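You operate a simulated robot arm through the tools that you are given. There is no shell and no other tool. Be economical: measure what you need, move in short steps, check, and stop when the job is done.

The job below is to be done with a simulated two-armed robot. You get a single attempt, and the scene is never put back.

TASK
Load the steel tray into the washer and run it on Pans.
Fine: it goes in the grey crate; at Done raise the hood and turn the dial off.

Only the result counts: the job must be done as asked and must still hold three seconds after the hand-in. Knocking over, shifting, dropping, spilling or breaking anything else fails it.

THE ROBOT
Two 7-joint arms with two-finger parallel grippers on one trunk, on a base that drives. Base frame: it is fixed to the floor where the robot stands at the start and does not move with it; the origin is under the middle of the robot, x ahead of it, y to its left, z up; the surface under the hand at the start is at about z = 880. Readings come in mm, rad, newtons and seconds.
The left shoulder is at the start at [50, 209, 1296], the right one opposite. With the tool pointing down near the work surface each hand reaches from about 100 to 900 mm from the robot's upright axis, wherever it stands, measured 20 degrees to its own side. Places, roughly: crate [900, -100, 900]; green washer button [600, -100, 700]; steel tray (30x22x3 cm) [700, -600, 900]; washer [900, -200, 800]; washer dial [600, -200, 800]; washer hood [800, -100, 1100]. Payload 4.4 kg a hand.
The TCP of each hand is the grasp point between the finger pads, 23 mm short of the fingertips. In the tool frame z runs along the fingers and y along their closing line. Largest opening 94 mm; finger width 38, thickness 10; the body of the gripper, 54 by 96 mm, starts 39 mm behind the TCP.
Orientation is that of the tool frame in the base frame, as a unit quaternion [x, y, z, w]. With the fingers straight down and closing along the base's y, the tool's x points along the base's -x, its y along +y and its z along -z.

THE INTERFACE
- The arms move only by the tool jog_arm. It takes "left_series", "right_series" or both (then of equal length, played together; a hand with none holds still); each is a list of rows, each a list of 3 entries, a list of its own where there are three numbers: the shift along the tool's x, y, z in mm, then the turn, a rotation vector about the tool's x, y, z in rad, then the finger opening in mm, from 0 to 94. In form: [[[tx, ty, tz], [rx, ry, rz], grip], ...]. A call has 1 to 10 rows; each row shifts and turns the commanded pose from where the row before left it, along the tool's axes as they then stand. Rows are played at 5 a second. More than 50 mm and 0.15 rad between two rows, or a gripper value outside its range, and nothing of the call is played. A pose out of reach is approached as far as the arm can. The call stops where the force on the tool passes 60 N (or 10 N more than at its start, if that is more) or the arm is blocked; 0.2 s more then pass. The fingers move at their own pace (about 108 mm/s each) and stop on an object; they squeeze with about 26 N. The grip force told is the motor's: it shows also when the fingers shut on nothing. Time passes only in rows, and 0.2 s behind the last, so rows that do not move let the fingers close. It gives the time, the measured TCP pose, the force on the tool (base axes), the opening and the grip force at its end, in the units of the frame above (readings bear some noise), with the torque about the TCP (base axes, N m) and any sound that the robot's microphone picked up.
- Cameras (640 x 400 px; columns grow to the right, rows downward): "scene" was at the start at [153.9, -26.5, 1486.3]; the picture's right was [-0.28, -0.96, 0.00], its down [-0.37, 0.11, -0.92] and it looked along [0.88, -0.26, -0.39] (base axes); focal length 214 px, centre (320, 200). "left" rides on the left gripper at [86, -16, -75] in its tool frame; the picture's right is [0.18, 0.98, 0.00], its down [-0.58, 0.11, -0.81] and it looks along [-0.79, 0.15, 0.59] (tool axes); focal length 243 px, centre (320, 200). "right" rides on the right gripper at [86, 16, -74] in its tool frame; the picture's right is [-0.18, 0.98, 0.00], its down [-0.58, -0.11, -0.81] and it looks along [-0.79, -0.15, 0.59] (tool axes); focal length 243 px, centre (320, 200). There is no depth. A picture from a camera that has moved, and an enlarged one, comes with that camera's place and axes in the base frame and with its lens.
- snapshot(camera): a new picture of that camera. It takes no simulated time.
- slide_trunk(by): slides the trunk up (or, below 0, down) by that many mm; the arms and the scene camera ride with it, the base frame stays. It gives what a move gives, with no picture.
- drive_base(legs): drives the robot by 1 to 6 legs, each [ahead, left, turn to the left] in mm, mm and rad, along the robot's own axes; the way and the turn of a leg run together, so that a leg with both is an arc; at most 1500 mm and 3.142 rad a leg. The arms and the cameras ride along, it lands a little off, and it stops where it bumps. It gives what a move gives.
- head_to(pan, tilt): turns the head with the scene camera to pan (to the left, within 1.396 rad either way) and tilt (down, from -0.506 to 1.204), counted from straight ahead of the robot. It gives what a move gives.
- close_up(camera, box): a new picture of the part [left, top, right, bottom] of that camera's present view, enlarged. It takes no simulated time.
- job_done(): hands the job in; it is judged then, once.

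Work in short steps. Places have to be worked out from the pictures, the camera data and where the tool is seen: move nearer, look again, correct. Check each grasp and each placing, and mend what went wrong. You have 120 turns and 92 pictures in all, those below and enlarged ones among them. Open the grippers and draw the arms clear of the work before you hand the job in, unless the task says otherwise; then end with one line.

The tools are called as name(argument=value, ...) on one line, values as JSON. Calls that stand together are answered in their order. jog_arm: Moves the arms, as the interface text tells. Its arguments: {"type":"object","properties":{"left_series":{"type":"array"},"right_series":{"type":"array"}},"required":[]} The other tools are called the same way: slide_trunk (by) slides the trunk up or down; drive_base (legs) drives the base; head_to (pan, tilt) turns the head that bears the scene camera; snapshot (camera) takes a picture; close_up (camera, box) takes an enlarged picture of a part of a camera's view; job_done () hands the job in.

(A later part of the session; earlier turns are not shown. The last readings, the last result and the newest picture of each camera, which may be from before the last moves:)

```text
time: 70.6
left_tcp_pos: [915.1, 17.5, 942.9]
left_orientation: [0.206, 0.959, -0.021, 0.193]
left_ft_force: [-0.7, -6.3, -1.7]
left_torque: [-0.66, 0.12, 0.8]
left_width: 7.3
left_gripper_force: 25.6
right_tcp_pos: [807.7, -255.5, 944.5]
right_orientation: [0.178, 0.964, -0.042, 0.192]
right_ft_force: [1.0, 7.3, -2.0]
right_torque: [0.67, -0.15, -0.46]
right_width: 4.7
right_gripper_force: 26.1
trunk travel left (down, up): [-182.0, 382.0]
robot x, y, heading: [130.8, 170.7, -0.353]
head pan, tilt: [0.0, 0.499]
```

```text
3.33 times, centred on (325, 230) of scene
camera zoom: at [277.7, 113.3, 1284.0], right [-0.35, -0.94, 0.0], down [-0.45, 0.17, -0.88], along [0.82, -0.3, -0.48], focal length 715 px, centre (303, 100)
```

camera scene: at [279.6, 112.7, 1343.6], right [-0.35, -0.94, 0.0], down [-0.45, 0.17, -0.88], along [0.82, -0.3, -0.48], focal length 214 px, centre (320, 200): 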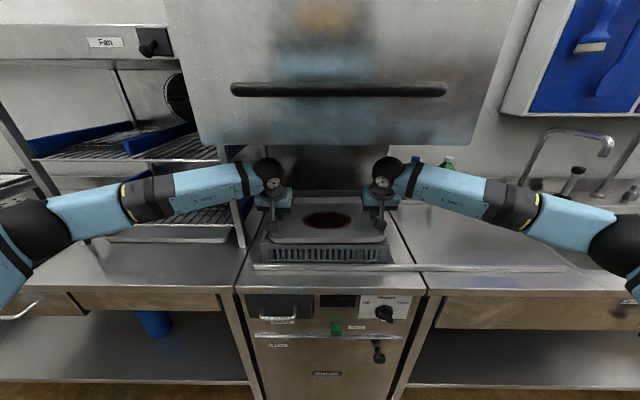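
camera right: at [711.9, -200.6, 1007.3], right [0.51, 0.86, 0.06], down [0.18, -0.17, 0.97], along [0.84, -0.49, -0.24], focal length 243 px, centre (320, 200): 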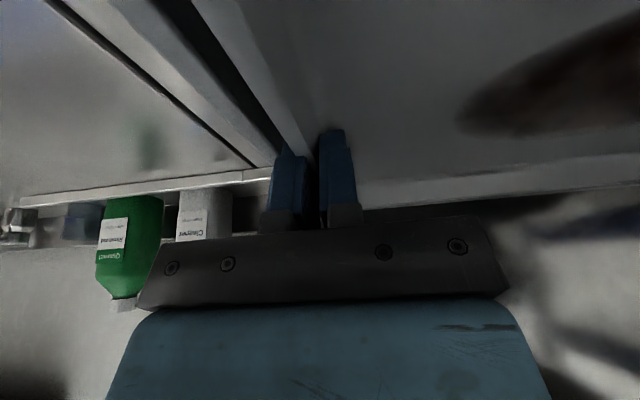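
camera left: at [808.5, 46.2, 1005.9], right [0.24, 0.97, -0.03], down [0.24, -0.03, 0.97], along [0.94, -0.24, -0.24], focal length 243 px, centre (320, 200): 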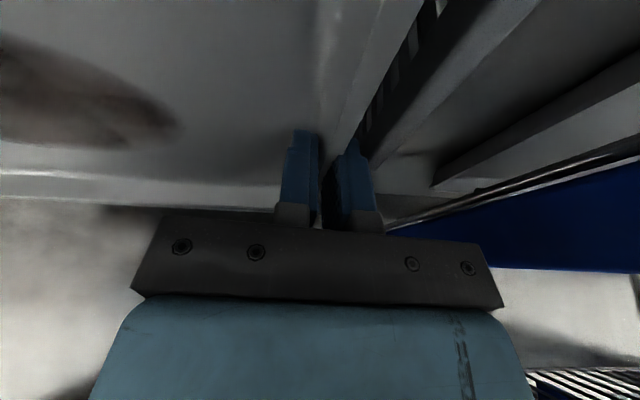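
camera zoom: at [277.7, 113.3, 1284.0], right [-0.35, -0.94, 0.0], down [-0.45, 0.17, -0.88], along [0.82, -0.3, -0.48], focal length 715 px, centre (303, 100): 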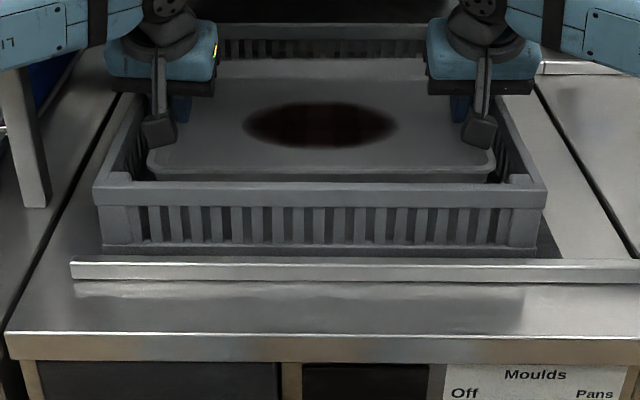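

Still free of contact. I lower in small steps until first touch.

slide_trunk(by=-8)

slide_trunk(by=-5)

```text
time: 71.2
left_tcp_pos: [914.2, 18.4, 933.2]
left_orientation: [0.206, 0.959, -0.021, 0.193]
left_ft_force: [-1.4, -7.5, -2.7]
left_torque: [-0.65, 0.21, 0.82]
left_width: 7.3
left_gripper_force: 26.5
right_tcp_pos: [808.1, -255.4, 936.4]
right_orientation: [0.178, 0.964, -0.042, 0.192]
right_ft_force: [1.5, 6.0, -1.5]
right_torque: [0.65, -0.23, -0.45]
right_width: 5.1
right_gripper_force: 25.7
trunk travel left (down, up): [-174.0, 390.0]
robot x, y, heading: [126.0, 170.1, -0.353]
head pan, tilt: [0.0, 0.499]
```

```text
time: 71.7
left_tcp_pos: [914.9, 18.5, 928.8]
left_orientation: [0.205, 0.959, -0.021, 0.193]
left_ft_force: [-1.7, -7.0, -1.1]
left_torque: [-0.61, 0.26, 0.81]
left_width: 6.8
left_gripper_force: 26.3
right_tcp_pos: [808.6, -255.7, 931.8]
right_orientation: [0.178, 0.964, -0.042, 0.192]
right_ft_force: [2.1, 7.0, -2.4]
right_torque: [0.63, -0.28, -0.47]
right_width: 5.0
right_gripper_force: 25.8
trunk travel left (down, up): [-169.0, 395.0]
robot x, y, heading: [130.3, 166.4, -0.352]
head pan, tilt: [0.0, 0.499]
```

slide_trunk(by=-4)

close_up(camera="scene", box=[250, 180, 400, 270])

```text
time: 72.2
left_tcp_pos: [914.4, 18.0, 927.7]
left_orientation: [0.207, 0.958, -0.022, 0.196]
left_ft_force: [4.8, -8.5, 15.9]
left_torque: [0.15, 1.26, 0.6]
left_width: 6.7
left_gripper_force: 25.9
right_tcp_pos: [808.3, -255.8, 927.9]
right_orientation: [0.178, 0.964, -0.042, 0.193]
right_ft_force: [4.7, 6.1, 2.8]
right_torque: [0.52, -0.34, -0.44]
right_width: 5.4
right_gripper_force: 25.8
trunk travel left (down, up): [-165.0, 399.0]
robot x, y, heading: [133.9, 168.3, -0.353]
head pan, tilt: [0.0, 0.499]
```

```text
4.27 times, centred on (325, 225) of scene
camera zoom: at [276.9, 113.4, 1267.5], right [-0.35, -0.94, 0.0], down [-0.45, 0.17, -0.88], along [0.82, -0.3, -0.48], focal length 915 px, centre (299, 93)
```

zoom: 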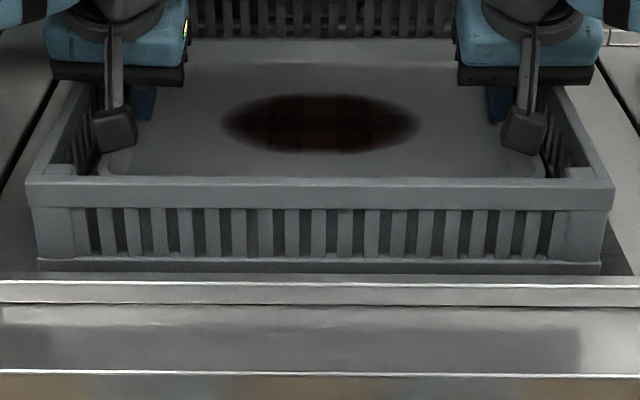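

First touch on the left (16 N), so the tray is at or within a few mm of the floor. I open both hands just a little so the outer fingers don't push the crate walls.

jog_arm(left_series=[[[0, 0, 0], [0, 0, 0], 11], [[0, 0, 0], [0, 0, 0], 16], [[0, 0, 0], [0, 0, 0], 16]], right_series=[[[0, 0, 0], [0, 0, 0], 9], [[0, 0, 0], [0, 0, 0], 15], [[0, 0, 0], [0, 0, 0], 15]])

close_up(camera="scene", box=[250, 180, 400, 270])

```text
time: 73.0
left_tcp_pos: [913.5, 17.7, 927.6]
left_orientation: [0.206, 0.959, -0.021, 0.196]
left_ft_force: [8.9, -5.6, 24.7]
left_torque: [1.02, 0.9, -0.23]
left_width: 15.6
left_gripper_force: 0.1
right_tcp_pos: [807.5, -255.8, 929.0]
right_orientation: [0.177, 0.964, -0.042, 0.193]
right_ft_force: [4.3, 0.9, 4.0]
right_torque: [0.09, 0.19, 0.06]
right_width: 12.3
right_gripper_force: 0.2
trunk travel left (down, up): [-165.0, 399.0]
robot x, y, heading: [130.5, 164.7, -0.354]
head pan, tilt: [0.0, 0.499]
```

```text
4.27 times, centred on (325, 225) of scene
camera zoom: at [275.8, 113.7, 1267.4], right [-0.35, -0.94, 0.0], down [-0.45, 0.17, -0.88], along [0.82, -0.3, -0.48], focal length 915 px, centre (299, 93)
```

zoom: 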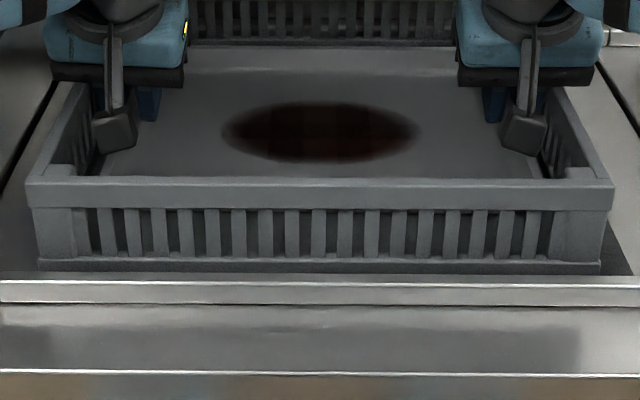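

The tray has settled on the crate floor. I raise the hands slowly by the trunk and check that the tray stays.

slide_trunk(by=20)

slide_trunk(by=45)

close_up(camera="scene", box=[230, 170, 420, 290])

```text
time: 73.7
left_tcp_pos: [914.0, 19.4, 942.5]
left_orientation: [0.206, 0.959, -0.021, 0.193]
left_ft_force: [1.0, -0.3, 0.6]
left_torque: [0.03, 0.03, 0.02]
left_width: 15.8
left_gripper_force: 0.0
right_tcp_pos: [808.4, -255.6, 946.7]
right_orientation: [0.177, 0.964, -0.043, 0.192]
right_ft_force: [-0.4, 1.6, 0.4]
right_torque: [0.03, -0.02, -0.04]
right_width: 14.6
right_gripper_force: 0.1
trunk travel left (down, up): [-185.0, 379.0]
robot x, y, heading: [130.2, 166.8, -0.355]
head pan, tilt: [0.0, 0.499]
```

```text
time: 74.6
left_tcp_pos: [915.5, 17.6, 989.5]
left_orientation: [0.206, 0.959, -0.021, 0.193]
left_ft_force: [-0.6, -0.7, 0.2]
left_torque: [-0.03, -0.01, -0.01]
left_width: 15.7
left_gripper_force: 0.2
right_tcp_pos: [807.2, -255.8, 991.9]
right_orientation: [0.177, 0.964, -0.042, 0.192]
right_ft_force: [-0.2, -0.5, 0.0]
right_torque: [0.02, 0.03, 0.0]
right_width: 15.1
right_gripper_force: 0.1
trunk travel left (down, up): [-230.0, 334.0]
robot x, y, heading: [129.5, 172.1, -0.351]
head pan, tilt: [0.0, 0.499]
```

```text
3.33 times, centred on (325, 230) of scene
camera zoom: at [278.2, 113.1, 1331.9], right [-0.35, -0.94, 0.0], down [-0.45, 0.17, -0.88], along [0.82, -0.3, -0.48], focal length 715 px, centre (303, 100)
```

zoom: 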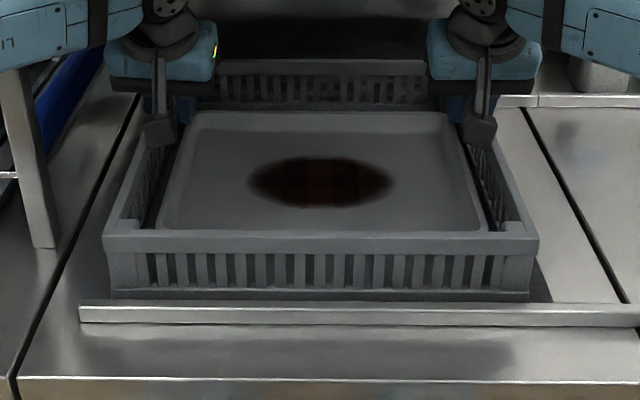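

The tray lies flat in the crate. I raise a touch more and drive back to clear the washer, then look at the control panel.

slide_trunk(by=8)

drive_base(legs=[[-330, 0, 0]])

jog_arm(left_series=[[[0, 0, 0], [0, -0.146, 0], 60], [[0, 0, 0], [0, -0.146, 0], 94], [[0, 0, 0], [0, -0.146, 0], 94], [[0, 0, 0], [0, -0.146, 0], 94], [[0, 0, 0], [0, -0.146, 0], 94], [[0, 0, 0], [0, -0.146, 0], 94], [[0, 0, 0], [0, -0.146, 0], 94], [[0, 0, 0], [0, -0.146, 0], 94]], right_series=[[[0, 0, 0], [0, -0.146, 0], 60], [[0, 0, 0], [0, -0.146, 0], 94], [[0, 0, 0], [0, -0.146, 0], 94], [[0, 0, 0], [0, -0.146, 0], 94], [[0, 0, 0], [0, -0.146, 0], 94], [[0, 0, 0], [0, -0.146, 0], 94], [[0, 0, 0], [0, -0.146, 0], 94], [[0, 0, 0], [0, -0.146, 0], 94]])

snapshot(camera="scene")

```text
time: 75.1
left_tcp_pos: [914.7, 18.0, 997.6]
left_orientation: [0.206, 0.959, -0.021, 0.192]
left_ft_force: [0.4, 0.0, 0.0]
left_torque: [-0.04, 0.02, -0.02]
left_width: 15.9
left_gripper_force: 0.0
right_tcp_pos: [808.1, -256.8, 1000.0]
right_orientation: [0.177, 0.964, -0.042, 0.192]
right_ft_force: [0.3, 0.5, -0.1]
right_torque: [-0.03, 0.04, 0.02]
right_width: 15.2
right_gripper_force: 0.0
trunk travel left (down, up): [-238.0, 326.0]
robot x, y, heading: [134.4, 167.9, -0.354]
head pan, tilt: [0.0, 0.499]
```

```text
time: 77.3
left_tcp_pos: [599.1, 134.4, 998.3]
left_orientation: [0.207, 0.959, -0.022, 0.193]
left_ft_force: [0.5, 0.0, 0.1]
left_torque: [-0.01, 0.02, 0.02]
left_width: 16.2
left_gripper_force: 0.1
right_tcp_pos: [490.1, -141.0, 1000.5]
right_orientation: [0.179, 0.964, -0.043, 0.191]
right_ft_force: [-0.6, -0.1, 0.6]
right_torque: [0.01, -0.02, 0.02]
right_width: 15.0
right_gripper_force: 0.0
trunk travel left (down, up): [-238.0, 326.0]
robot x, y, heading: [-184.3, 284.7, -0.354]
head pan, tilt: [0.0, 0.499]
```

```text
time: 79.2
left_tcp_pos: [592.5, 126.3, 992.1]
left_orientation: [0.182, 0.793, -0.112, 0.571]
left_ft_force: [0.7, 0.9, -0.6]
left_torque: [-0.08, -0.03, -0.07]
left_width: 94.1
left_gripper_force: 0.0
left hand out of reach, approached as far as the arm can: row 6, 7, 8
right_tcp_pos: [507.0, -110.2, 1023.5]
right_orientation: [0.144, 0.74, -0.141, 0.642]
right_ft_force: [-0.7, 0.3, 0.6]
right_torque: [-0.01, 0.0, -0.02]
right_width: 94.0
right_gripper_force: 0.1
right hand out of reach, approached as far as the arm can: row 7, 8
trunk travel left (down, up): [-238.0, 326.0]
robot x, y, heading: [-185.6, 284.5, -0.355]
head pan, tilt: [0.0, 0.499]
```

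```text
25 pictures are left
camera scene: at [-36.9, 232.2, 1339.8], right [-0.35, -0.94, 0.0], down [-0.45, 0.16, -0.88], along [0.82, -0.31, -0.48], focal length 214 px, centre (320, 200)
```

scene: 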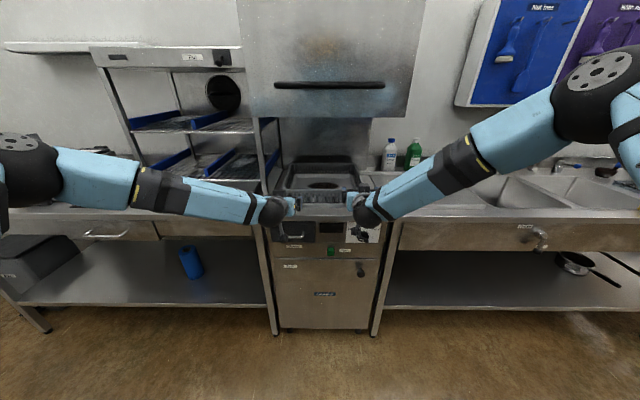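

Both hands are clear. They're too extended to point fully forward, so I pull them back 200 mm while finishing the pitch, then lower the trunk to view the panel frontally.

jog_arm(left_series=[[[13, 0, -37.8], [0, 0, 0], 94], [[13, 0, -37.8], [0, 0, 0], 94], [[13, 0, -37.8], [0, 0, 0], 94], [[13, 0, -37.8], [0, 0, 0], 94], [[13, 0, -37.8], [0, 0, 0], 94], [[0, 0, 0], [0, -0.11, 0], 94], [[0, 0, 0], [0, -0.11, 0], 94], [[0, 0, 0], [0, -0.11, 0], 94]], right_series=[[[5.4, 0, -39.6], [0, 0, 0], 94], [[5.4, 0, -39.6], [0, 0, 0], 94], [[5.4, 0, -39.6], [0, 0, 0], 94], [[5.4, 0, -39.6], [0, 0, 0], 94], [[5.4, 0, -39.6], [0, 0, 0], 94], [[0, 0, 0], [0, -0.046, 0], 94], [[0, 0, 0], [0, -0.046, 0], 94], [[0, 0, 0], [0, -0.045, 0], 94]])

slide_trunk(by=-215)

close_up(camera="scene", box=[230, 130, 430, 255])

```text
time: 81.0
left_tcp_pos: [369.7, 151.6, 1032.7]
left_orientation: [0.159, 0.689, -0.136, 0.694]
left_ft_force: [0.4, 0.1, 0.3]
left_torque: [-0.01, -0.02, -0.02]
left_width: 94.1
left_gripper_force: 0.0
left hand out of reach, approached as far as the arm can: row 6, 7, 8
right_tcp_pos: [325.6, -7.5, 1037.0]
right_orientation: [0.127, 0.687, -0.14, 0.701]
right_ft_force: [0.5, -0.3, -0.2]
right_torque: [0.0, -0.01, 0.0]
right_width: 94.0
right_gripper_force: 0.1
right hand out of reach, approached as far as the arm can: row 1, 7, 8
trunk travel left (down, up): [-238.0, 326.0]
robot x, y, heading: [-183.6, 285.9, -0.357]
head pan, tilt: [0.0, 0.499]
```

```text
time: 83.2
left_tcp_pos: [369.6, 152.2, 816.0]
left_orientation: [0.16, 0.69, -0.137, 0.693]
left_ft_force: [-0.5, -0.4, 0.3]
left_torque: [0.01, 0.01, 0.01]
left_width: 93.8
left_gripper_force: 0.0
right_tcp_pos: [324.5, -7.3, 821.8]
right_orientation: [0.126, 0.688, -0.14, 0.701]
right_ft_force: [0.9, -1.0, -0.9]
right_torque: [0.0, 0.02, 0.0]
right_width: 93.9
right_gripper_force: 0.1
trunk travel left (down, up): [-23.0, 541.0]
robot x, y, heading: [-186.9, 283.0, -0.351]
head pan, tilt: [0.0, 0.499]
```

```text
3.20 times, centred on (330, 192) of scene
camera zoom: at [-38.5, 230.2, 1125.0], right [-0.35, -0.94, 0.0], down [-0.45, 0.17, -0.88], along [0.82, -0.31, -0.48], focal length 686 px, centre (288, 224)
```

zoom: 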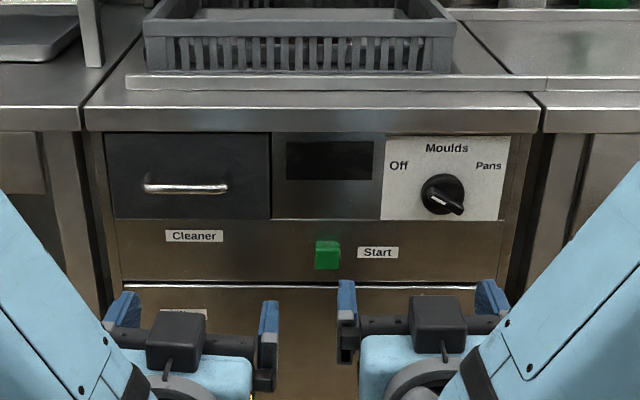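

close_up(camera="scene", box=[346, 170, 396, 202])

```text
12.50 times, centred on (371, 186) of scene
camera zoom: at [-38.5, 230.2, 1125.0], right [-0.35, -0.94, 0.0], down [-0.45, 0.17, -0.88], along [0.82, -0.31, -0.48], focal length 2681 px, centre (-318, 375)
```

zoom: 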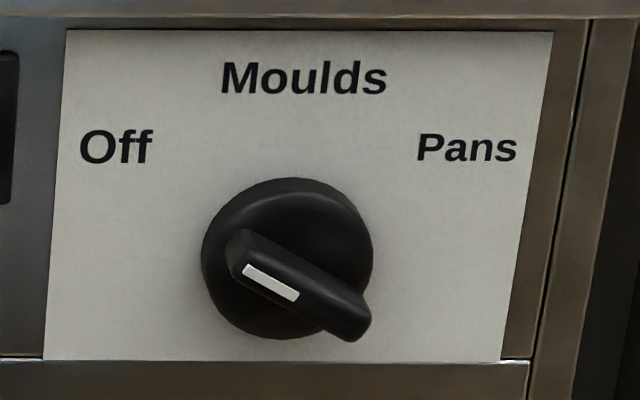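

The dial's white mark is at its upper-left end, pointing at Off; Pans is about 100–115° clockwise. I place the dial at F≈600, L≈21, z≈773 and the button at F≈607, L≈153, z≈687. I drive 150 ahead, move the right hand in front of the dial and roll it to match the bar.

drive_base(legs=[[150, 0, 0]])

jog_arm(right_series=[[[24.5, -42, 0], [-0.024, 0.021, 0], 94], [[24.5, -42, 0], [0, 0, 0], 94], [[0, 0, 0], [0, 0, -0.148], 94], [[0, 0, 0], [0, 0, -0.148], 94], [[0, 0, 0], [0, 0, -0.148], 94], [[0, 0, 0], [0, 0, -0.148], 94], [[0, 0, 0], [0, 0, -0.148], 94], [[0, 0, 0], [0, 0, -0.148], 94]])

close_up(camera="scene", box=[270, 140, 470, 265])

```text
time: 84.6
left_tcp_pos: [508.7, 98.2, 816.0]
left_orientation: [0.16, 0.69, -0.137, 0.693]
left_ft_force: [0.2, -0.4, 0.1]
left_torque: [0.03, 0.0, -0.01]
left_width: 93.7
left_gripper_force: 0.0
right_tcp_pos: [464.7, -60.0, 822.1]
right_orientation: [0.127, 0.688, -0.14, 0.7]
right_ft_force: [0.6, 0.8, 0.5]
right_torque: [-0.01, 0.01, 0.01]
right_width: 93.8
right_gripper_force: 0.1
trunk travel left (down, up): [-23.0, 541.0]
robot x, y, heading: [-48.2, 233.8, -0.353]
head pan, tilt: [0.0, 0.499]
```

```text
time: 86.4
left_tcp_pos: [509.1, 98.4, 817.0]
left_orientation: [0.16, 0.69, -0.137, 0.693]
left_ft_force: [-1.2, -0.5, -0.6]
left_torque: [-0.02, 0.0, -0.02]
left_width: 94.0
left_gripper_force: 0.1
right_tcp_pos: [449.5, -54.7, 819.7]
right_orientation: [-0.192, 0.681, -0.417, 0.57]
right_ft_force: [0.9, 0.5, 0.6]
right_torque: [0.04, 0.0, -0.02]
right_width: 93.7
right_gripper_force: 0.0
right hand out of reach, approached as far as the arm can: row 1, 2
trunk travel left (down, up): [-23.0, 541.0]
robot x, y, heading: [-45.3, 238.1, -0.36]
head pan, tilt: [0.0, 0.499]
```

```text
3.20 times, centred on (370, 202) of scene
camera zoom: at [100.7, 178.1, 1124.9], right [-0.35, -0.94, 0.0], down [-0.45, 0.17, -0.88], along [0.82, -0.31, -0.48], focal length 686 px, centre (160, 192)
```

zoom: 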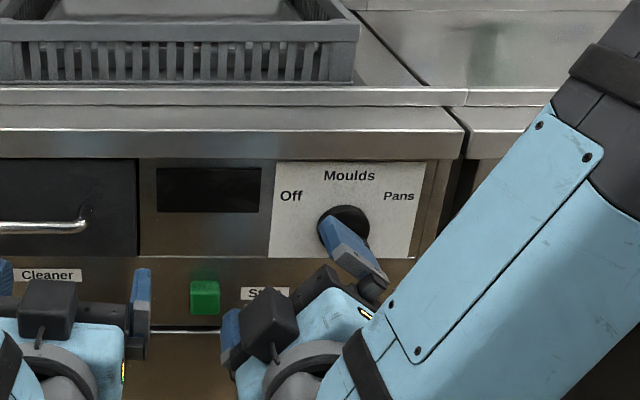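

The roll matches the bar. I shift the right hand to stand 100 mm in front of the dial axis.

jog_arm(right_series=[[[31.4, -4.7, 20.1], [0, 0, 0], 94], [[31.4, -4.7, 20.1], [0, 0, 0], 94], [[31.3, -4.7, 20], [0, 0, 0], 94]])

close_up(camera="scene", box=[310, 150, 440, 231])

```text
time: 87.2
left_tcp_pos: [507.8, 98.5, 817.5]
left_orientation: [0.161, 0.689, -0.137, 0.693]
left_ft_force: [-0.3, -0.3, 0.1]
left_torque: [0.02, 0.01, -0.01]
left_width: 93.8
left_gripper_force: 0.1
right_tcp_pos: [471.3, -58.3, 823.0]
right_orientation: [-0.19, 0.682, -0.418, 0.57]
right_ft_force: [0.2, 0.2, 0.2]
right_torque: [0.01, 0.04, -0.05]
right_width: 94.0
right_gripper_force: 0.0
right hand out of reach, approached as far as the arm can: row 1, 2, 3
trunk travel left (down, up): [-23.0, 541.0]
robot x, y, heading: [-45.1, 236.7, -0.361]
head pan, tilt: [0.0, 0.499]
```

```text
4.92 times, centred on (375, 190) of scene
camera zoom: at [100.6, 178.0, 1125.0], right [-0.35, -0.94, 0.0], down [-0.45, 0.17, -0.88], along [0.82, -0.31, -0.48], focal length 1056 px, centre (49, 247)
```

zoom: 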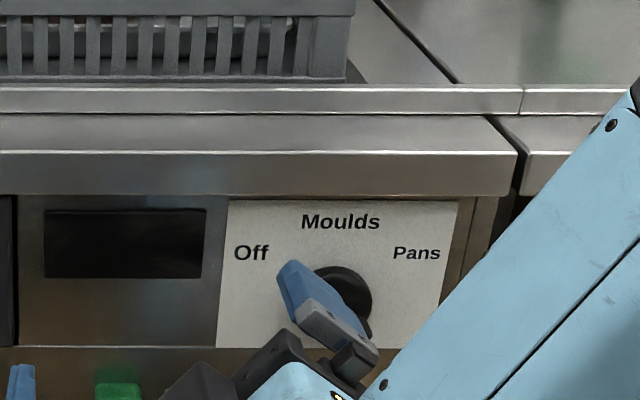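

The arm can't point level this far below the shoulder. I pitch the right hand nose-down about 0.42 rad, lower the trunk fully and retry the sideways shift.

slide_trunk(by=-22)

jog_arm(right_series=[[[0, 0, -20], [-0.11, 0.086, 0], 94], [[0, 0, 0], [-0.11, 0.086, 0], 94], [[0, 0, 0], [-0.11, 0.086, 0], 94], [[24, 0, 0], [0, 0, 0], 94], [[24, 0, 0], [0, 0, 0], 94]])

```text
time: 87.9
left_tcp_pos: [508.1, 99.0, 794.4]
left_orientation: [0.161, 0.689, -0.137, 0.693]
left_ft_force: [0.2, 0.0, -0.3]
left_torque: [0.0, -0.01, 0.0]
left_width: 94.1
left_gripper_force: 0.1
right_tcp_pos: [468.9, -56.7, 800.4]
right_orientation: [-0.19, 0.681, -0.418, 0.57]
right_ft_force: [-0.1, -0.1, 1.1]
right_torque: [0.03, -0.01, 0.0]
right_width: 94.1
right_gripper_force: 0.0
trunk travel left (down, up): [-1.0, 563.0]
robot x, y, heading: [-46.2, 233.2, -0.358]
head pan, tilt: [0.0, 0.499]
```

```text
time: 89.1
left_tcp_pos: [509.4, 98.3, 794.7]
left_orientation: [0.16, 0.69, -0.138, 0.693]
left_ft_force: [0.4, -0.3, 0.5]
left_torque: [0.0, 0.0, 0.02]
left_width: 94.1
left_gripper_force: 0.0
right_tcp_pos: [425.8, -82.1, 771.5]
right_orientation: [-0.225, 0.808, -0.322, 0.439]
right_ft_force: [0.5, -0.4, -0.3]
right_torque: [0.0, 0.01, -0.01]
right_width: 94.4
right_gripper_force: 0.1
trunk travel left (down, up): [-1.0, 563.0]
robot x, y, heading: [-47.8, 233.4, -0.359]
head pan, tilt: [0.0, 0.499]
```

Now in reach. I move to about 60 mm short of the dial and check alignment.

jog_arm(right_series=[[[3.1, -22.1, 30.5], [0, 0, 0], 94], [[3.1, -22.1, 30.5], [0, 0, 0], 94], [[3.1, -22.1, 30.5], [0, 0, 0], 94]])

close_up(camera="scene", box=[320, 150, 440, 225])

```text
time: 89.9
left_tcp_pos: [508.2, 98.3, 794.7]
left_orientation: [0.16, 0.69, -0.138, 0.693]
left_ft_force: [-0.6, 0.0, 0.0]
left_torque: [-0.02, 0.0, 0.01]
left_width: 93.8
left_gripper_force: 0.1
right_tcp_pos: [505.7, -162.5, 776.4]
right_orientation: [-0.225, 0.808, -0.321, 0.44]
right_ft_force: [-0.9, 0.1, 0.3]
right_torque: [-0.03, -0.01, 0.02]
right_width: 93.9
right_gripper_force: 0.0
trunk travel left (down, up): [-1.0, 563.0]
robot x, y, heading: [-46.0, 237.5, -0.363]
head pan, tilt: [0.0, 0.499]
```

```text
5.33 times, centred on (380, 188) of scene
camera zoom: at [100.9, 177.7, 1102.9], right [-0.35, -0.94, 0.0], down [-0.45, 0.17, -0.88], along [0.82, -0.31, -0.48], focal length 1144 px, centre (0, 267)
```

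zoom: 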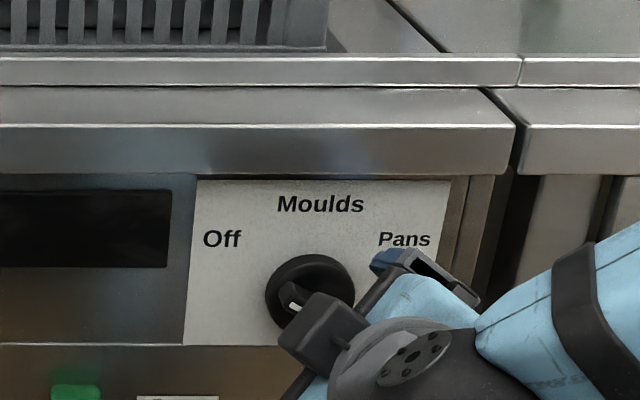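

The hand is on the dial axis (L≈25, z≈776). I advance 56 mm so the fingers straddle the bar, then check.

jog_arm(right_series=[[[-4.8, -6.2, 17.3], [0, 0, 0], 94], [[-4.8, -6.2, 17.3], [0, 0, 0], 94], [[-4.8, -6.2, 17.3], [0, 0, 0], 94]])

snapshot(camera="right")

```text
time: 90.6
left_tcp_pos: [505.9, 97.2, 797.3]
left_orientation: [0.16, 0.688, -0.137, 0.694]
left_ft_force: [-0.2, -0.3, 0.0]
left_torque: [0.03, -0.01, 0.03]
left_width: 94.1
left_gripper_force: 0.0
right_tcp_pos: [540.6, -177.6, 779.7]
right_orientation: [-0.225, 0.809, -0.321, 0.438]
right_ft_force: [-29.7, 6.3, 12.4]
right_torque: [-0.68, -1.67, -0.81]
right_width: 94.0
right_gripper_force: 0.0
trunk travel left (down, up): [-1.0, 563.0]
robot x, y, heading: [-46.2, 237.4, -0.362]
head pan, tilt: [0.0, 0.499]
stopped in row 3 (right hand): the force on the tool passed its limit at 69 N (the readings are from after the stop); the commanded pose is now the measured one
```

```text
19 pictures are left
camera right: at [430.3, -197.0, 749.2], right [0.01, 0.8, -0.6], down [-0.38, 0.56, 0.74], along [0.92, 0.22, 0.31], focal length 243 px, centre (320, 200)
```

right: 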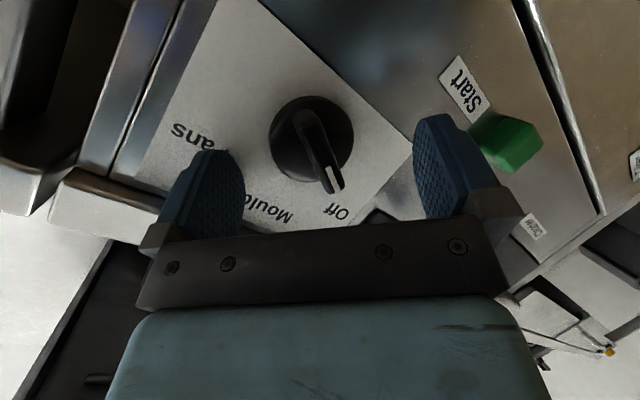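

One wide-open fingertip touched the plate; the bar is centred and aligned between the fingers. I narrow the opening to 36, then advance 8 mm and close.

jog_arm(right_series=[[[2, 2.5, -7], [0, 0, 0], 94], [[0, 0, 0], [0, 0, 0], 36], [[0, 0, 0], [0, 0, 0], 36], [[-2, -2.5, 7], [0, 0, 0], 36], [[-2, -2.6, 7.2], [0, 0, 0], 36], [[0, 0, 0], [0, 0, 0], 0], [[0, 0, 0], [0, 0, 0], 0]])

snapshot(camera="right")

```text
time: 91.7
left_tcp_pos: [505.1, 97.6, 797.8]
left_orientation: [0.161, 0.688, -0.139, 0.694]
left_ft_force: [-0.3, -0.6, -0.3]
left_torque: [0.02, 0.0, -0.01]
left_width: 94.0
left_gripper_force: 0.1
right_tcp_pos: [538.3, -175.9, 776.2]
right_orientation: [-0.226, 0.812, -0.317, 0.435]
right_ft_force: [-27.3, 8.0, 10.7]
right_torque: [-0.24, -0.72, 0.02]
right_width: 35.4
right_gripper_force: 0.0
trunk travel left (down, up): [-1.0, 563.0]
robot x, y, heading: [-48.6, 237.4, -0.37]
head pan, tilt: [0.0, 0.499]
stopped in row 5 (right hand): the force on the tool passed its limit at 70 N (the readings are from after the stop); the commanded pose is now the measured one
```

```text
18 pictures are left
camera right: at [427.2, -196.2, 746.2], right [0.01, 0.8, -0.6], down [-0.37, 0.55, 0.74], along [0.93, 0.22, 0.3], focal length 243 px, centre (320, 200)
```

right: 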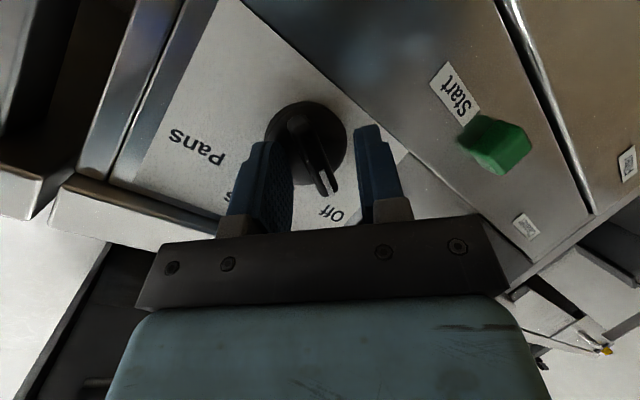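

A finger rests on the knob's disc, so the bar is within the fingers' depth. I back off 2 mm and close.

jog_arm(right_series=[[[0.5, 0.6, -2], [0, 0, 0], 36], [[0, 0, 0], [0, 0, 0], 0], [[0, 0, 0], [0, 0, 0], 0], [[0, 0, 0], [0, 0, 0], 0]])

snapshot(camera="right")

```text
time: 92.7
left_tcp_pos: [504.5, 96.8, 796.4]
left_orientation: [0.163, 0.687, -0.138, 0.694]
left_ft_force: [1.3, -0.2, -0.3]
left_torque: [-0.01, 0.01, -0.03]
left_width: 94.0
left_gripper_force: 0.0
right_tcp_pos: [537.7, -178.5, 776.8]
right_orientation: [-0.223, 0.811, -0.321, 0.435]
right_ft_force: [-15.3, -11.5, 28.4]
right_torque: [-0.36, -1.08, -0.63]
right_width: 16.4
right_gripper_force: 45.1
trunk travel left (down, up): [-1.0, 563.0]
robot x, y, heading: [-44.6, 234.1, -0.36]
head pan, tilt: [0.0, 0.499]
```

```text
17 pictures are left
camera right: at [427.3, -197.9, 747.1], right [0.01, 0.8, -0.6], down [-0.37, 0.56, 0.74], along [0.93, 0.21, 0.31], focal length 243 px, centre (320, 200)
```

right: 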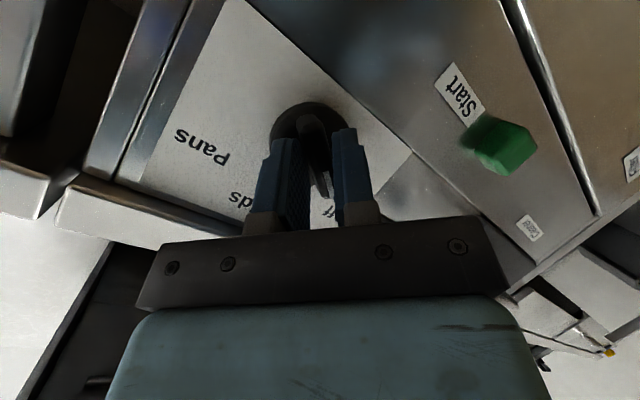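

The bar is gripped (16 mm), but a 28 N upward force says the hand sits a little low. I move up 7 mm and read the force before turning.

jog_arm(right_series=[[[-2, -2.5, -1.4], [0, 0, 0], 0], [[-2, -2.5, -1.4], [0, 0, 0], 0]])

```text
time: 93.3
left_tcp_pos: [505.3, 96.7, 795.7]
left_orientation: [0.163, 0.689, -0.138, 0.693]
left_ft_force: [0.4, -0.5, -0.6]
left_torque: [-0.01, 0.0, 0.01]
left_width: 94.4
left_gripper_force: 0.1
right_tcp_pos: [536.8, -178.6, 776.6]
right_orientation: [-0.225, 0.814, -0.317, 0.432]
right_ft_force: [-12.6, -15.5, 2.6]
right_torque: [-0.52, -1.03, 0.08]
right_width: 16.2
right_gripper_force: 45.2
trunk travel left (down, up): [-1.0, 563.0]
robot x, y, heading: [-46.1, 234.0, -0.36]
head pan, tilt: [0.0, 0.499]
```

jog_arm(right_series=[[[0, 0, 0], [0, 0, 0.12], 0], [[0, 0, 0], [0, 0, 0.12], 0], [[0, 0, 0], [0, 0, 0.12], 0], [[0, 0, 0], [0, 0, 0.12], 0]])

```text
time: 94.3
left_tcp_pos: [505.6, 97.4, 795.9]
left_orientation: [0.163, 0.689, -0.138, 0.693]
left_ft_force: [-0.2, 0.0, -0.5]
left_torque: [-0.02, -0.02, 0.01]
left_width: 94.1
left_gripper_force: 0.1
right_tcp_pos: [537.6, -176.0, 779.3]
right_orientation: [-0.026, 0.843, -0.202, 0.497]
right_ft_force: [-36.0, 5.5, -16.4]
right_torque: [-0.38, -0.75, -0.1]
right_width: 14.4
right_gripper_force: 44.9
trunk travel left (down, up): [-1.0, 563.0]
robot x, y, heading: [-45.6, 236.4, -0.367]
head pan, tilt: [0.0, 0.499]
```

jog_arm(right_series=[[[0, 0, -1.5], [0, 0, 0.12], 0], [[0, 0, -0.5], [0, 0, 0.12], 0], [[0, 0, 0], [0, 0, 0.12], 0], [[0, 0, 0], [0, 0, 0.12], 0]])

snapshot(camera="right")

```text
time: 95.3
left_tcp_pos: [507.8, 97.5, 792.8]
left_orientation: [0.162, 0.69, -0.139, 0.692]
left_ft_force: [0.5, -0.1, -0.8]
left_torque: [0.0, -0.03, 0.02]
left_width: 93.9
left_gripper_force: 0.0
right_tcp_pos: [538.5, -175.0, 778.9]
right_orientation: [0.174, 0.825, -0.079, 0.531]
right_ft_force: [-1.5, 14.1, -17.8]
right_torque: [0.22, 0.35, 1.01]
right_width: 11.9
right_gripper_force: 45.1
trunk travel left (down, up): [-1.0, 563.0]
robot x, y, heading: [-45.0, 236.0, -0.363]
head pan, tilt: [0.0, 0.499]
```

```text
16 pictures are left
camera right: at [447.6, -117.9, 733.0], right [0.43, 0.87, 0.22], down [-0.51, 0.04, 0.86], along [0.75, -0.49, 0.46], focal length 243 px, centre (320, 200)
```

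right: 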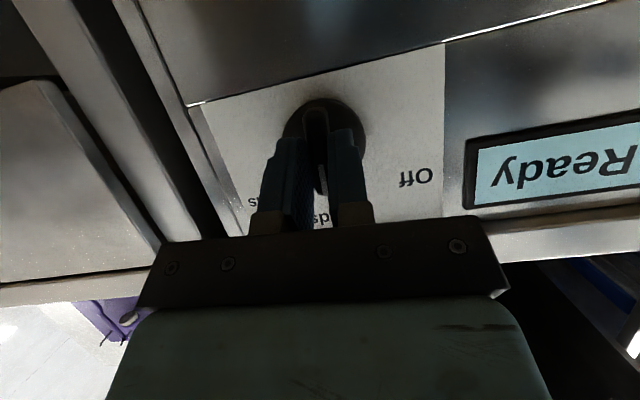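

The dial follows (near Moulds; display lit "Ready"). I continue the roll toward Pans.

jog_arm(right_series=[[[0, 0, 0], [0, 0, 0.12], 0], [[0, 0, 0], [0, 0, 0.12], 0], [[0, 0, 0], [0, 0, 0.12], 0], [[0, 0, 0], [0, 0, 0.12], 0]])

jog_arm(right_series=[[[0, 0, 0], [0, 0, 0.12], 0], [[0, 0, 0], [0, 0, 0.12], 0], [[0, 0, 0], [0, 0, 0.12], 0]])

snapshot(camera="right")

```text
time: 96.3
left_tcp_pos: [507.6, 97.3, 794.3]
left_orientation: [0.16, 0.69, -0.139, 0.692]
left_ft_force: [0.4, -0.8, -0.1]
left_torque: [0.01, 0.02, 0.01]
left_width: 94.1
left_gripper_force: 0.0
right_tcp_pos: [538.7, -175.4, 780.7]
right_orientation: [0.366, 0.76, 0.049, 0.535]
right_ft_force: [16.0, 22.8, -8.5]
right_torque: [0.48, 0.68, 1.68]
right_width: 14.9
right_gripper_force: 45.2
trunk travel left (down, up): [-1.0, 563.0]
robot x, y, heading: [-48.2, 236.8, -0.365]
head pan, tilt: [0.0, 0.499]
```

```text
time: 97.1
left_tcp_pos: [506.7, 97.7, 793.8]
left_orientation: [0.161, 0.69, -0.139, 0.692]
left_ft_force: [-0.6, 0.6, -1.2]
left_torque: [0.01, 0.02, -0.01]
left_width: 93.8
left_gripper_force: 0.0
right_tcp_pos: [536.9, -176.0, 781.1]
right_orientation: [0.496, 0.682, 0.144, 0.518]
right_ft_force: [17.6, 18.3, 2.0]
right_torque: [0.18, -0.21, 1.27]
right_width: 15.8
right_gripper_force: 45.0
trunk travel left (down, up): [-1.0, 563.0]
robot x, y, heading: [-47.7, 232.5, -0.361]
head pan, tilt: [0.0, 0.499]
```

```text
15 pictures are left
camera right: at [484.7, -72.6, 774.5], right [0.51, 0.31, 0.8], down [-0.76, -0.27, 0.59], along [0.4, -0.91, 0.09], focal length 243 px, centre (320, 200)
```

right: 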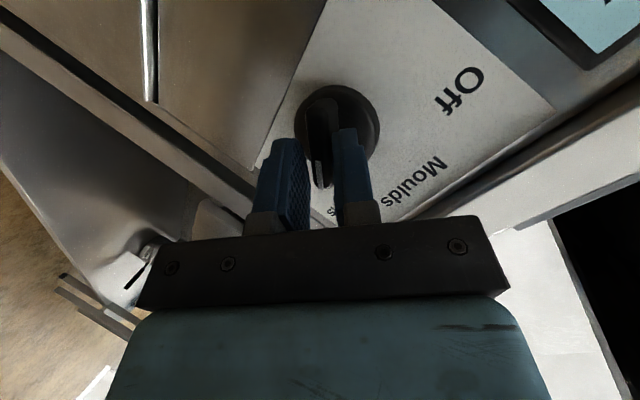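

The white end now points at Pans. I release, back off along the fingers, and check.

jog_arm(right_series=[[[0, 0, 0], [0, 0, 0], 40], [[0, 0, 0], [0, 0, 0], 40], [[0, 0, -30], [0, 0, 0], 40], [[0, 0, -40], [0, 0, 0], 40], [[0, 0, -40], [0, 0, 0], 40]])

close_up(camera="scene", box=[290, 150, 440, 244])

```text
time: 98.3
left_tcp_pos: [508.0, 97.3, 794.4]
left_orientation: [0.161, 0.689, -0.138, 0.693]
left_ft_force: [-0.8, 0.7, 0.3]
left_torque: [-0.02, -0.01, -0.02]
left_width: 93.6
left_gripper_force: 0.2
right_tcp_pos: [443.6, -141.5, 825.9]
right_orientation: [0.496, 0.682, 0.143, 0.517]
right_ft_force: [0.6, 0.3, 1.3]
right_torque: [0.0, 0.02, 0.0]
right_width: 40.1
right_gripper_force: 0.0
trunk travel left (down, up): [-1.0, 563.0]
robot x, y, heading: [-47.4, 229.6, -0.364]
head pan, tilt: [0.0, 0.499]
```

```text
4.26 times, centred on (365, 197) of scene
camera zoom: at [99.0, 177.7, 1103.0], right [-0.35, -0.94, 0.0], down [-0.45, 0.17, -0.88], along [0.82, -0.31, -0.48], focal length 913 px, centre (128, 213)
```

zoom: 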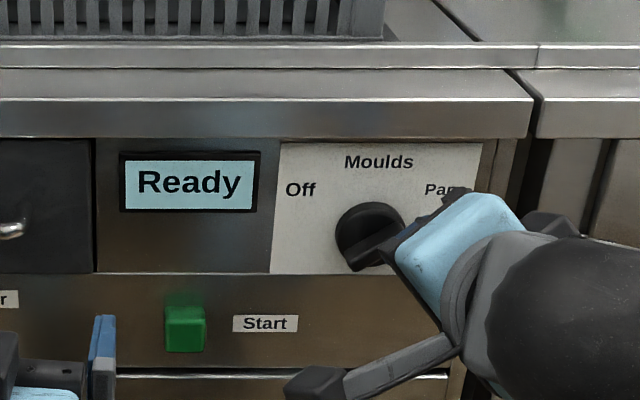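

The dial is on Pans and the display says "Ready". Next the hood: I raise the trunk, then bring the left hand up to handle height and roll it for a vertical grip.

slide_trunk(by=362)

drive_base(legs=[[-60, -90, 0]])

jog_arm(left_series=[[[-45, 0, 0], [-0.064, 0, 0], 94], [[-45, 0, 0], [0, 0, 0], 94], [[-45, 0, 0], [0, 0, 0], 94], [[-45, 0, 0], [0, 0, 0], 94], [[0, 0, 0], [0, 0, 0.143], 94], [[0, 0, 0], [0, 0, 0.143], 94], [[0, 0, 0], [0, 0, 0.143], 94], [[0, 0, 0], [0, 0, 0.143], 94], [[0, 0, 0], [0, 0, 0.143], 94], [[0, 0, 0], [0, 0, 0.143], 94]])

jog_arm(left_series=[[[0, 0, 0], [0, 0, 0.143], 94], [[0, 0, 0], [0, 0, 0.143], 94], [[0, 0, 0], [0, 0, 0.143], 94], [[0, 0, 0], [0, 0, 0.143], 94], [[0, 0, 0], [0, 0, 0.143], 94]])

```text
time: 101.8
left_tcp_pos: [506.5, 97.5, 1158.1]
left_orientation: [0.161, 0.689, -0.139, 0.693]
left_ft_force: [0.0, 0.7, 0.5]
left_torque: [0.01, -0.01, 0.04]
left_width: 94.0
left_gripper_force: 0.1
right_tcp_pos: [444.1, -141.6, 1187.3]
right_orientation: [0.496, 0.682, 0.144, 0.518]
right_ft_force: [0.4, -0.7, -0.3]
right_torque: [-0.02, -0.01, -0.01]
right_width: 40.2
right_gripper_force: 0.1
trunk travel left (down, up): [-363.0, 201.0]
robot x, y, heading: [-48.4, 236.1, -0.361]
head pan, tilt: [0.0, 0.499]
```

```text
time: 103.3
left_tcp_pos: [419.5, 34.7, 1156.7]
left_orientation: [0.161, 0.689, -0.138, 0.693]
left_ft_force: [0.4, 0.1, 0.3]
left_torque: [-0.01, 0.02, -0.01]
left_width: 93.9
left_gripper_force: 0.0
right_tcp_pos: [356.3, -203.2, 1186.7]
right_orientation: [0.496, 0.682, 0.144, 0.517]
right_ft_force: [-0.7, -0.1, -0.2]
right_torque: [0.01, -0.01, 0.0]
right_width: 39.9
right_gripper_force: 0.0
trunk travel left (down, up): [-363.0, 201.0]
robot x, y, heading: [-138.3, 169.6, -0.364]
head pan, tilt: [0.0, 0.499]
```

```text
time: 105.5
left_tcp_pos: [415.7, 29.5, 1336.4]
left_orientation: [0.415, 0.572, 0.186, 0.682]
left_ft_force: [-0.6, 0.2, 0.8]
left_torque: [0.02, 0.03, -0.01]
left_width: 94.2
left_gripper_force: 0.1
right_tcp_pos: [356.1, -202.9, 1187.4]
right_orientation: [0.495, 0.683, 0.144, 0.518]
right_ft_force: [0.2, -0.4, -0.2]
right_torque: [0.0, 0.01, -0.03]
right_width: 40.2
right_gripper_force: 0.0
trunk travel left (down, up): [-363.0, 201.0]
robot x, y, heading: [-131.2, 174.3, -0.361]
head pan, tilt: [0.0, 0.499]
```

```text
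time: 106.7
left_tcp_pos: [416.3, 29.8, 1337.3]
left_orientation: [0.589, 0.391, 0.413, 0.574]
left_ft_force: [0.1, 0.9, 0.1]
left_torque: [0.0, 0.02, -0.01]
left_width: 94.0
left_gripper_force: 0.0
right_tcp_pos: [356.1, -203.1, 1186.8]
right_orientation: [0.495, 0.682, 0.144, 0.518]
right_ft_force: [0.2, 0.3, 0.0]
right_torque: [0.04, 0.02, 0.0]
right_width: 40.0
right_gripper_force: 0.1
trunk travel left (down, up): [-363.0, 201.0]
robot x, y, heading: [-132.4, 173.3, -0.362]
head pan, tilt: [0.0, 0.499]
```

The left hand is level with the handle (L≈174, z≈1337), 184 mm short. I advance, and close on the bar.

jog_arm(left_series=[[[0, 0, 46], [0, 0, 0], 94], [[0, 0, 46], [0, 0, 0], 94], [[0, 0, 46], [0, 0, 0], 94], [[0, 0, 44], [0, 0, 0], 94], [[0, 0, 0], [0, 0, 0], 0], [[0, 0, 0], [0, 0, 0], 0], [[0, 0, 0], [0, 0, 0], 0]])

snapshot(camera="left")

```text
time: 108.3
left_tcp_pos: [584.3, -33.5, 1335.2]
left_orientation: [0.589, 0.392, 0.411, 0.574]
left_ft_force: [-6.8, 1.4, -5.4]
left_torque: [-1.8, 0.81, -0.08]
left_width: 20.9
left_gripper_force: 44.8
right_tcp_pos: [356.8, -202.4, 1187.3]
right_orientation: [0.495, 0.683, 0.142, 0.518]
right_ft_force: [0.6, 0.2, 0.8]
right_torque: [0.0, -0.03, 0.02]
right_width: 40.2
right_gripper_force: 0.0
trunk travel left (down, up): [-363.0, 201.0]
robot x, y, heading: [-134.7, 171.2, -0.364]
head pan, tilt: [0.0, 0.499]
```

```text
13 pictures are left
camera left: at [547.1, 75.0, 1322.1], right [0.06, 0.14, 0.99], down [-0.96, -0.26, 0.09], along [0.27, -0.96, 0.12], focal length 243 px, centre (320, 200)
```

left: 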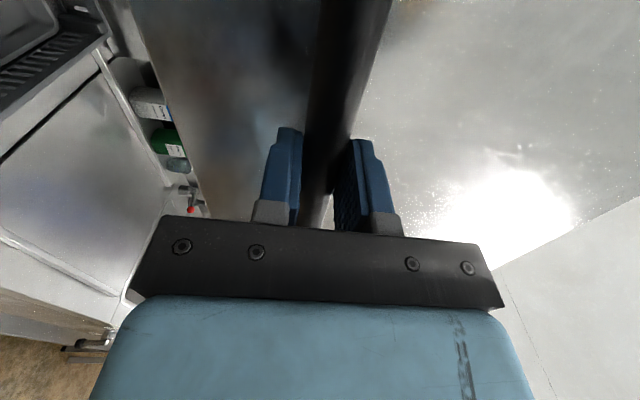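

The bar is held. I lower the hood with the trunk in stages.

slide_trunk(by=-150)

slide_trunk(by=-170)

slide_trunk(by=-42)

snapshot(camera="scene")

```text
time: 110.0
left_tcp_pos: [586.1, -33.2, 1183.8]
left_orientation: [0.589, 0.392, 0.411, 0.575]
left_ft_force: [-2.0, -1.6, 0.8]
left_torque: [-1.66, 0.61, 0.29]
left_width: 20.7
left_gripper_force: 45.3
right_tcp_pos: [356.4, -202.2, 1036.0]
right_orientation: [0.496, 0.682, 0.143, 0.517]
right_ft_force: [0.0, 0.0, 0.6]
right_torque: [0.01, -0.01, -0.01]
right_width: 39.8
right_gripper_force: 0.0
trunk travel left (down, up): [-213.0, 351.0]
robot x, y, heading: [-132.4, 172.1, -0.362]
head pan, tilt: [0.0, 0.499]
```

```text
time: 112.0
left_tcp_pos: [585.9, -33.8, 1014.7]
left_orientation: [0.589, 0.392, 0.411, 0.574]
left_ft_force: [-1.5, -1.5, 2.0]
left_torque: [-1.68, 0.58, 0.2]
left_width: 20.9
left_gripper_force: 44.9
right_tcp_pos: [356.0, -203.4, 868.2]
right_orientation: [0.496, 0.682, 0.144, 0.518]
right_ft_force: [0.2, -0.9, -0.2]
right_torque: [0.01, 0.0, 0.0]
right_width: 40.0
right_gripper_force: 0.0
trunk travel left (down, up): [-43.0, 521.0]
robot x, y, heading: [-134.3, 173.9, -0.36]
head pan, tilt: [0.0, 0.499]
```

```text
time: 112.8
left_tcp_pos: [586.0, -34.2, 975.2]
left_orientation: [0.588, 0.391, 0.412, 0.575]
left_ft_force: [1.5, -3.3, 11.2]
left_torque: [-1.72, 0.45, -0.23]
left_width: 21.0
left_gripper_force: 45.2
right_tcp_pos: [356.4, -202.5, 825.1]
right_orientation: [0.496, 0.682, 0.144, 0.518]
right_ft_force: [0.0, 0.7, -0.2]
right_torque: [0.01, 0.03, 0.02]
right_width: 40.1
right_gripper_force: 0.0
trunk travel left (down, up): [-1.0, 563.0]
robot x, y, heading: [-135.2, 172.7, -0.361]
head pan, tilt: [0.0, 0.499]
```

```text
12 pictures are left
camera scene: at [10.1, 116.0, 1103.1], right [-0.35, -0.94, 0.0], down [-0.45, 0.17, -0.88], along [0.82, -0.31, -0.48], focal length 214 px, centre (320, 200)
```

scene: 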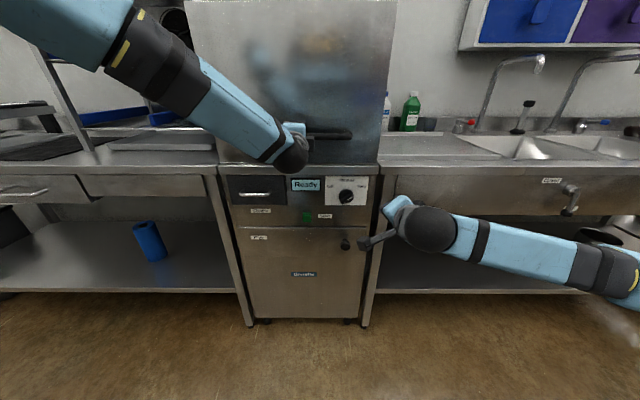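

The hood is fully down and the display still shows Ready. Keeping the left grip on the handle, I roll the right hand back, close its fingers and bring it near the green button.

jog_arm(right_series=[[[0, 0, 0], [0, 0, -0.145], 0], [[0, 0, 0], [0, 0, -0.145], 0], [[0, 0, 0], [0, 0, -0.145], 0], [[0, 0, 0], [0, 0, -0.145], 0], [[0, 0, 0], [0, 0, -0.145], 0], [[0, 0, 0], [0, 0, -0.145], 0]])

jog_arm(right_series=[[[9.5, 31.3, 25.3], [0, 0, 0], 0], [[9.5, 31.3, 25.3], [0, 0, 0], 0], [[9.5, 31.3, 25.3], [0, 0, 0], 0], [[9.5, 31.3, 25.3], [0, 0, 0], 0], [[9.5, 31.3, 25.3], [0, 0, 0], 0], [[9.5, 31.3, 25.3], [0, 0, 0], 0], [[9.5, 31.1, 25.3], [0, 0, 0], 0]])

close_up(camera="scene", box=[220, 140, 420, 265])

```text
time: 114.2
left_tcp_pos: [585.3, -33.1, 974.7]
left_orientation: [0.588, 0.391, 0.413, 0.575]
left_ft_force: [4.0, -4.5, 13.6]
left_torque: [-1.72, 0.48, -0.05]
left_width: 20.7
left_gripper_force: 45.0
right_tcp_pos: [355.7, -203.1, 825.7]
right_orientation: [0.16, 0.828, -0.088, 0.53]
right_ft_force: [-0.3, 0.5, -0.2]
right_torque: [0.01, 0.02, 0.01]
right_width: 0.2
right_gripper_force: 25.8
trunk travel left (down, up): [-1.0, 563.0]
robot x, y, heading: [-137.0, 171.6, -0.356]
head pan, tilt: [0.0, 0.499]
```

```text
time: 115.8
left_tcp_pos: [584.8, -32.7, 975.6]
left_orientation: [0.589, 0.39, 0.412, 0.575]
left_ft_force: [6.6, -2.4, 13.2]
left_torque: [-1.94, 0.44, -1.12]
left_width: 20.7
left_gripper_force: 44.8
right_tcp_pos: [559.6, -43.5, 698.0]
right_orientation: [0.162, 0.827, -0.088, 0.531]
right_ft_force: [0.5, -0.1, 0.8]
right_torque: [0.0, 0.0, 0.0]
right_width: 0.0
right_gripper_force: 26.0
trunk travel left (down, up): [-1.0, 563.0]
robot x, y, heading: [-135.7, 172.6, -0.36]
head pan, tilt: [0.0, 0.499]
```

```text
3.20 times, centred on (320, 202) of scene
camera zoom: at [10.0, 116.0, 1103.2], right [-0.35, -0.94, 0.0], down [-0.45, 0.17, -0.88], along [0.82, -0.31, -0.48], focal length 686 px, centre (320, 192)
```

zoom: 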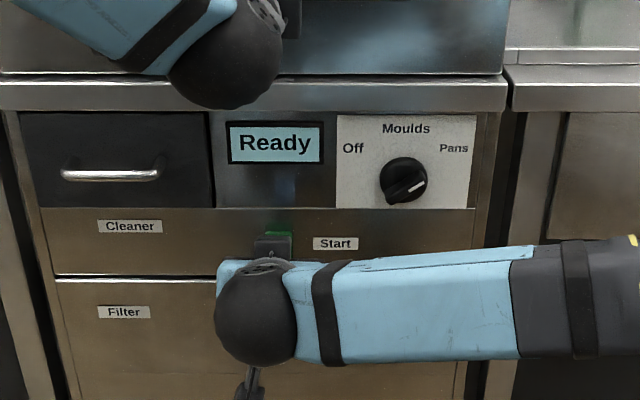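

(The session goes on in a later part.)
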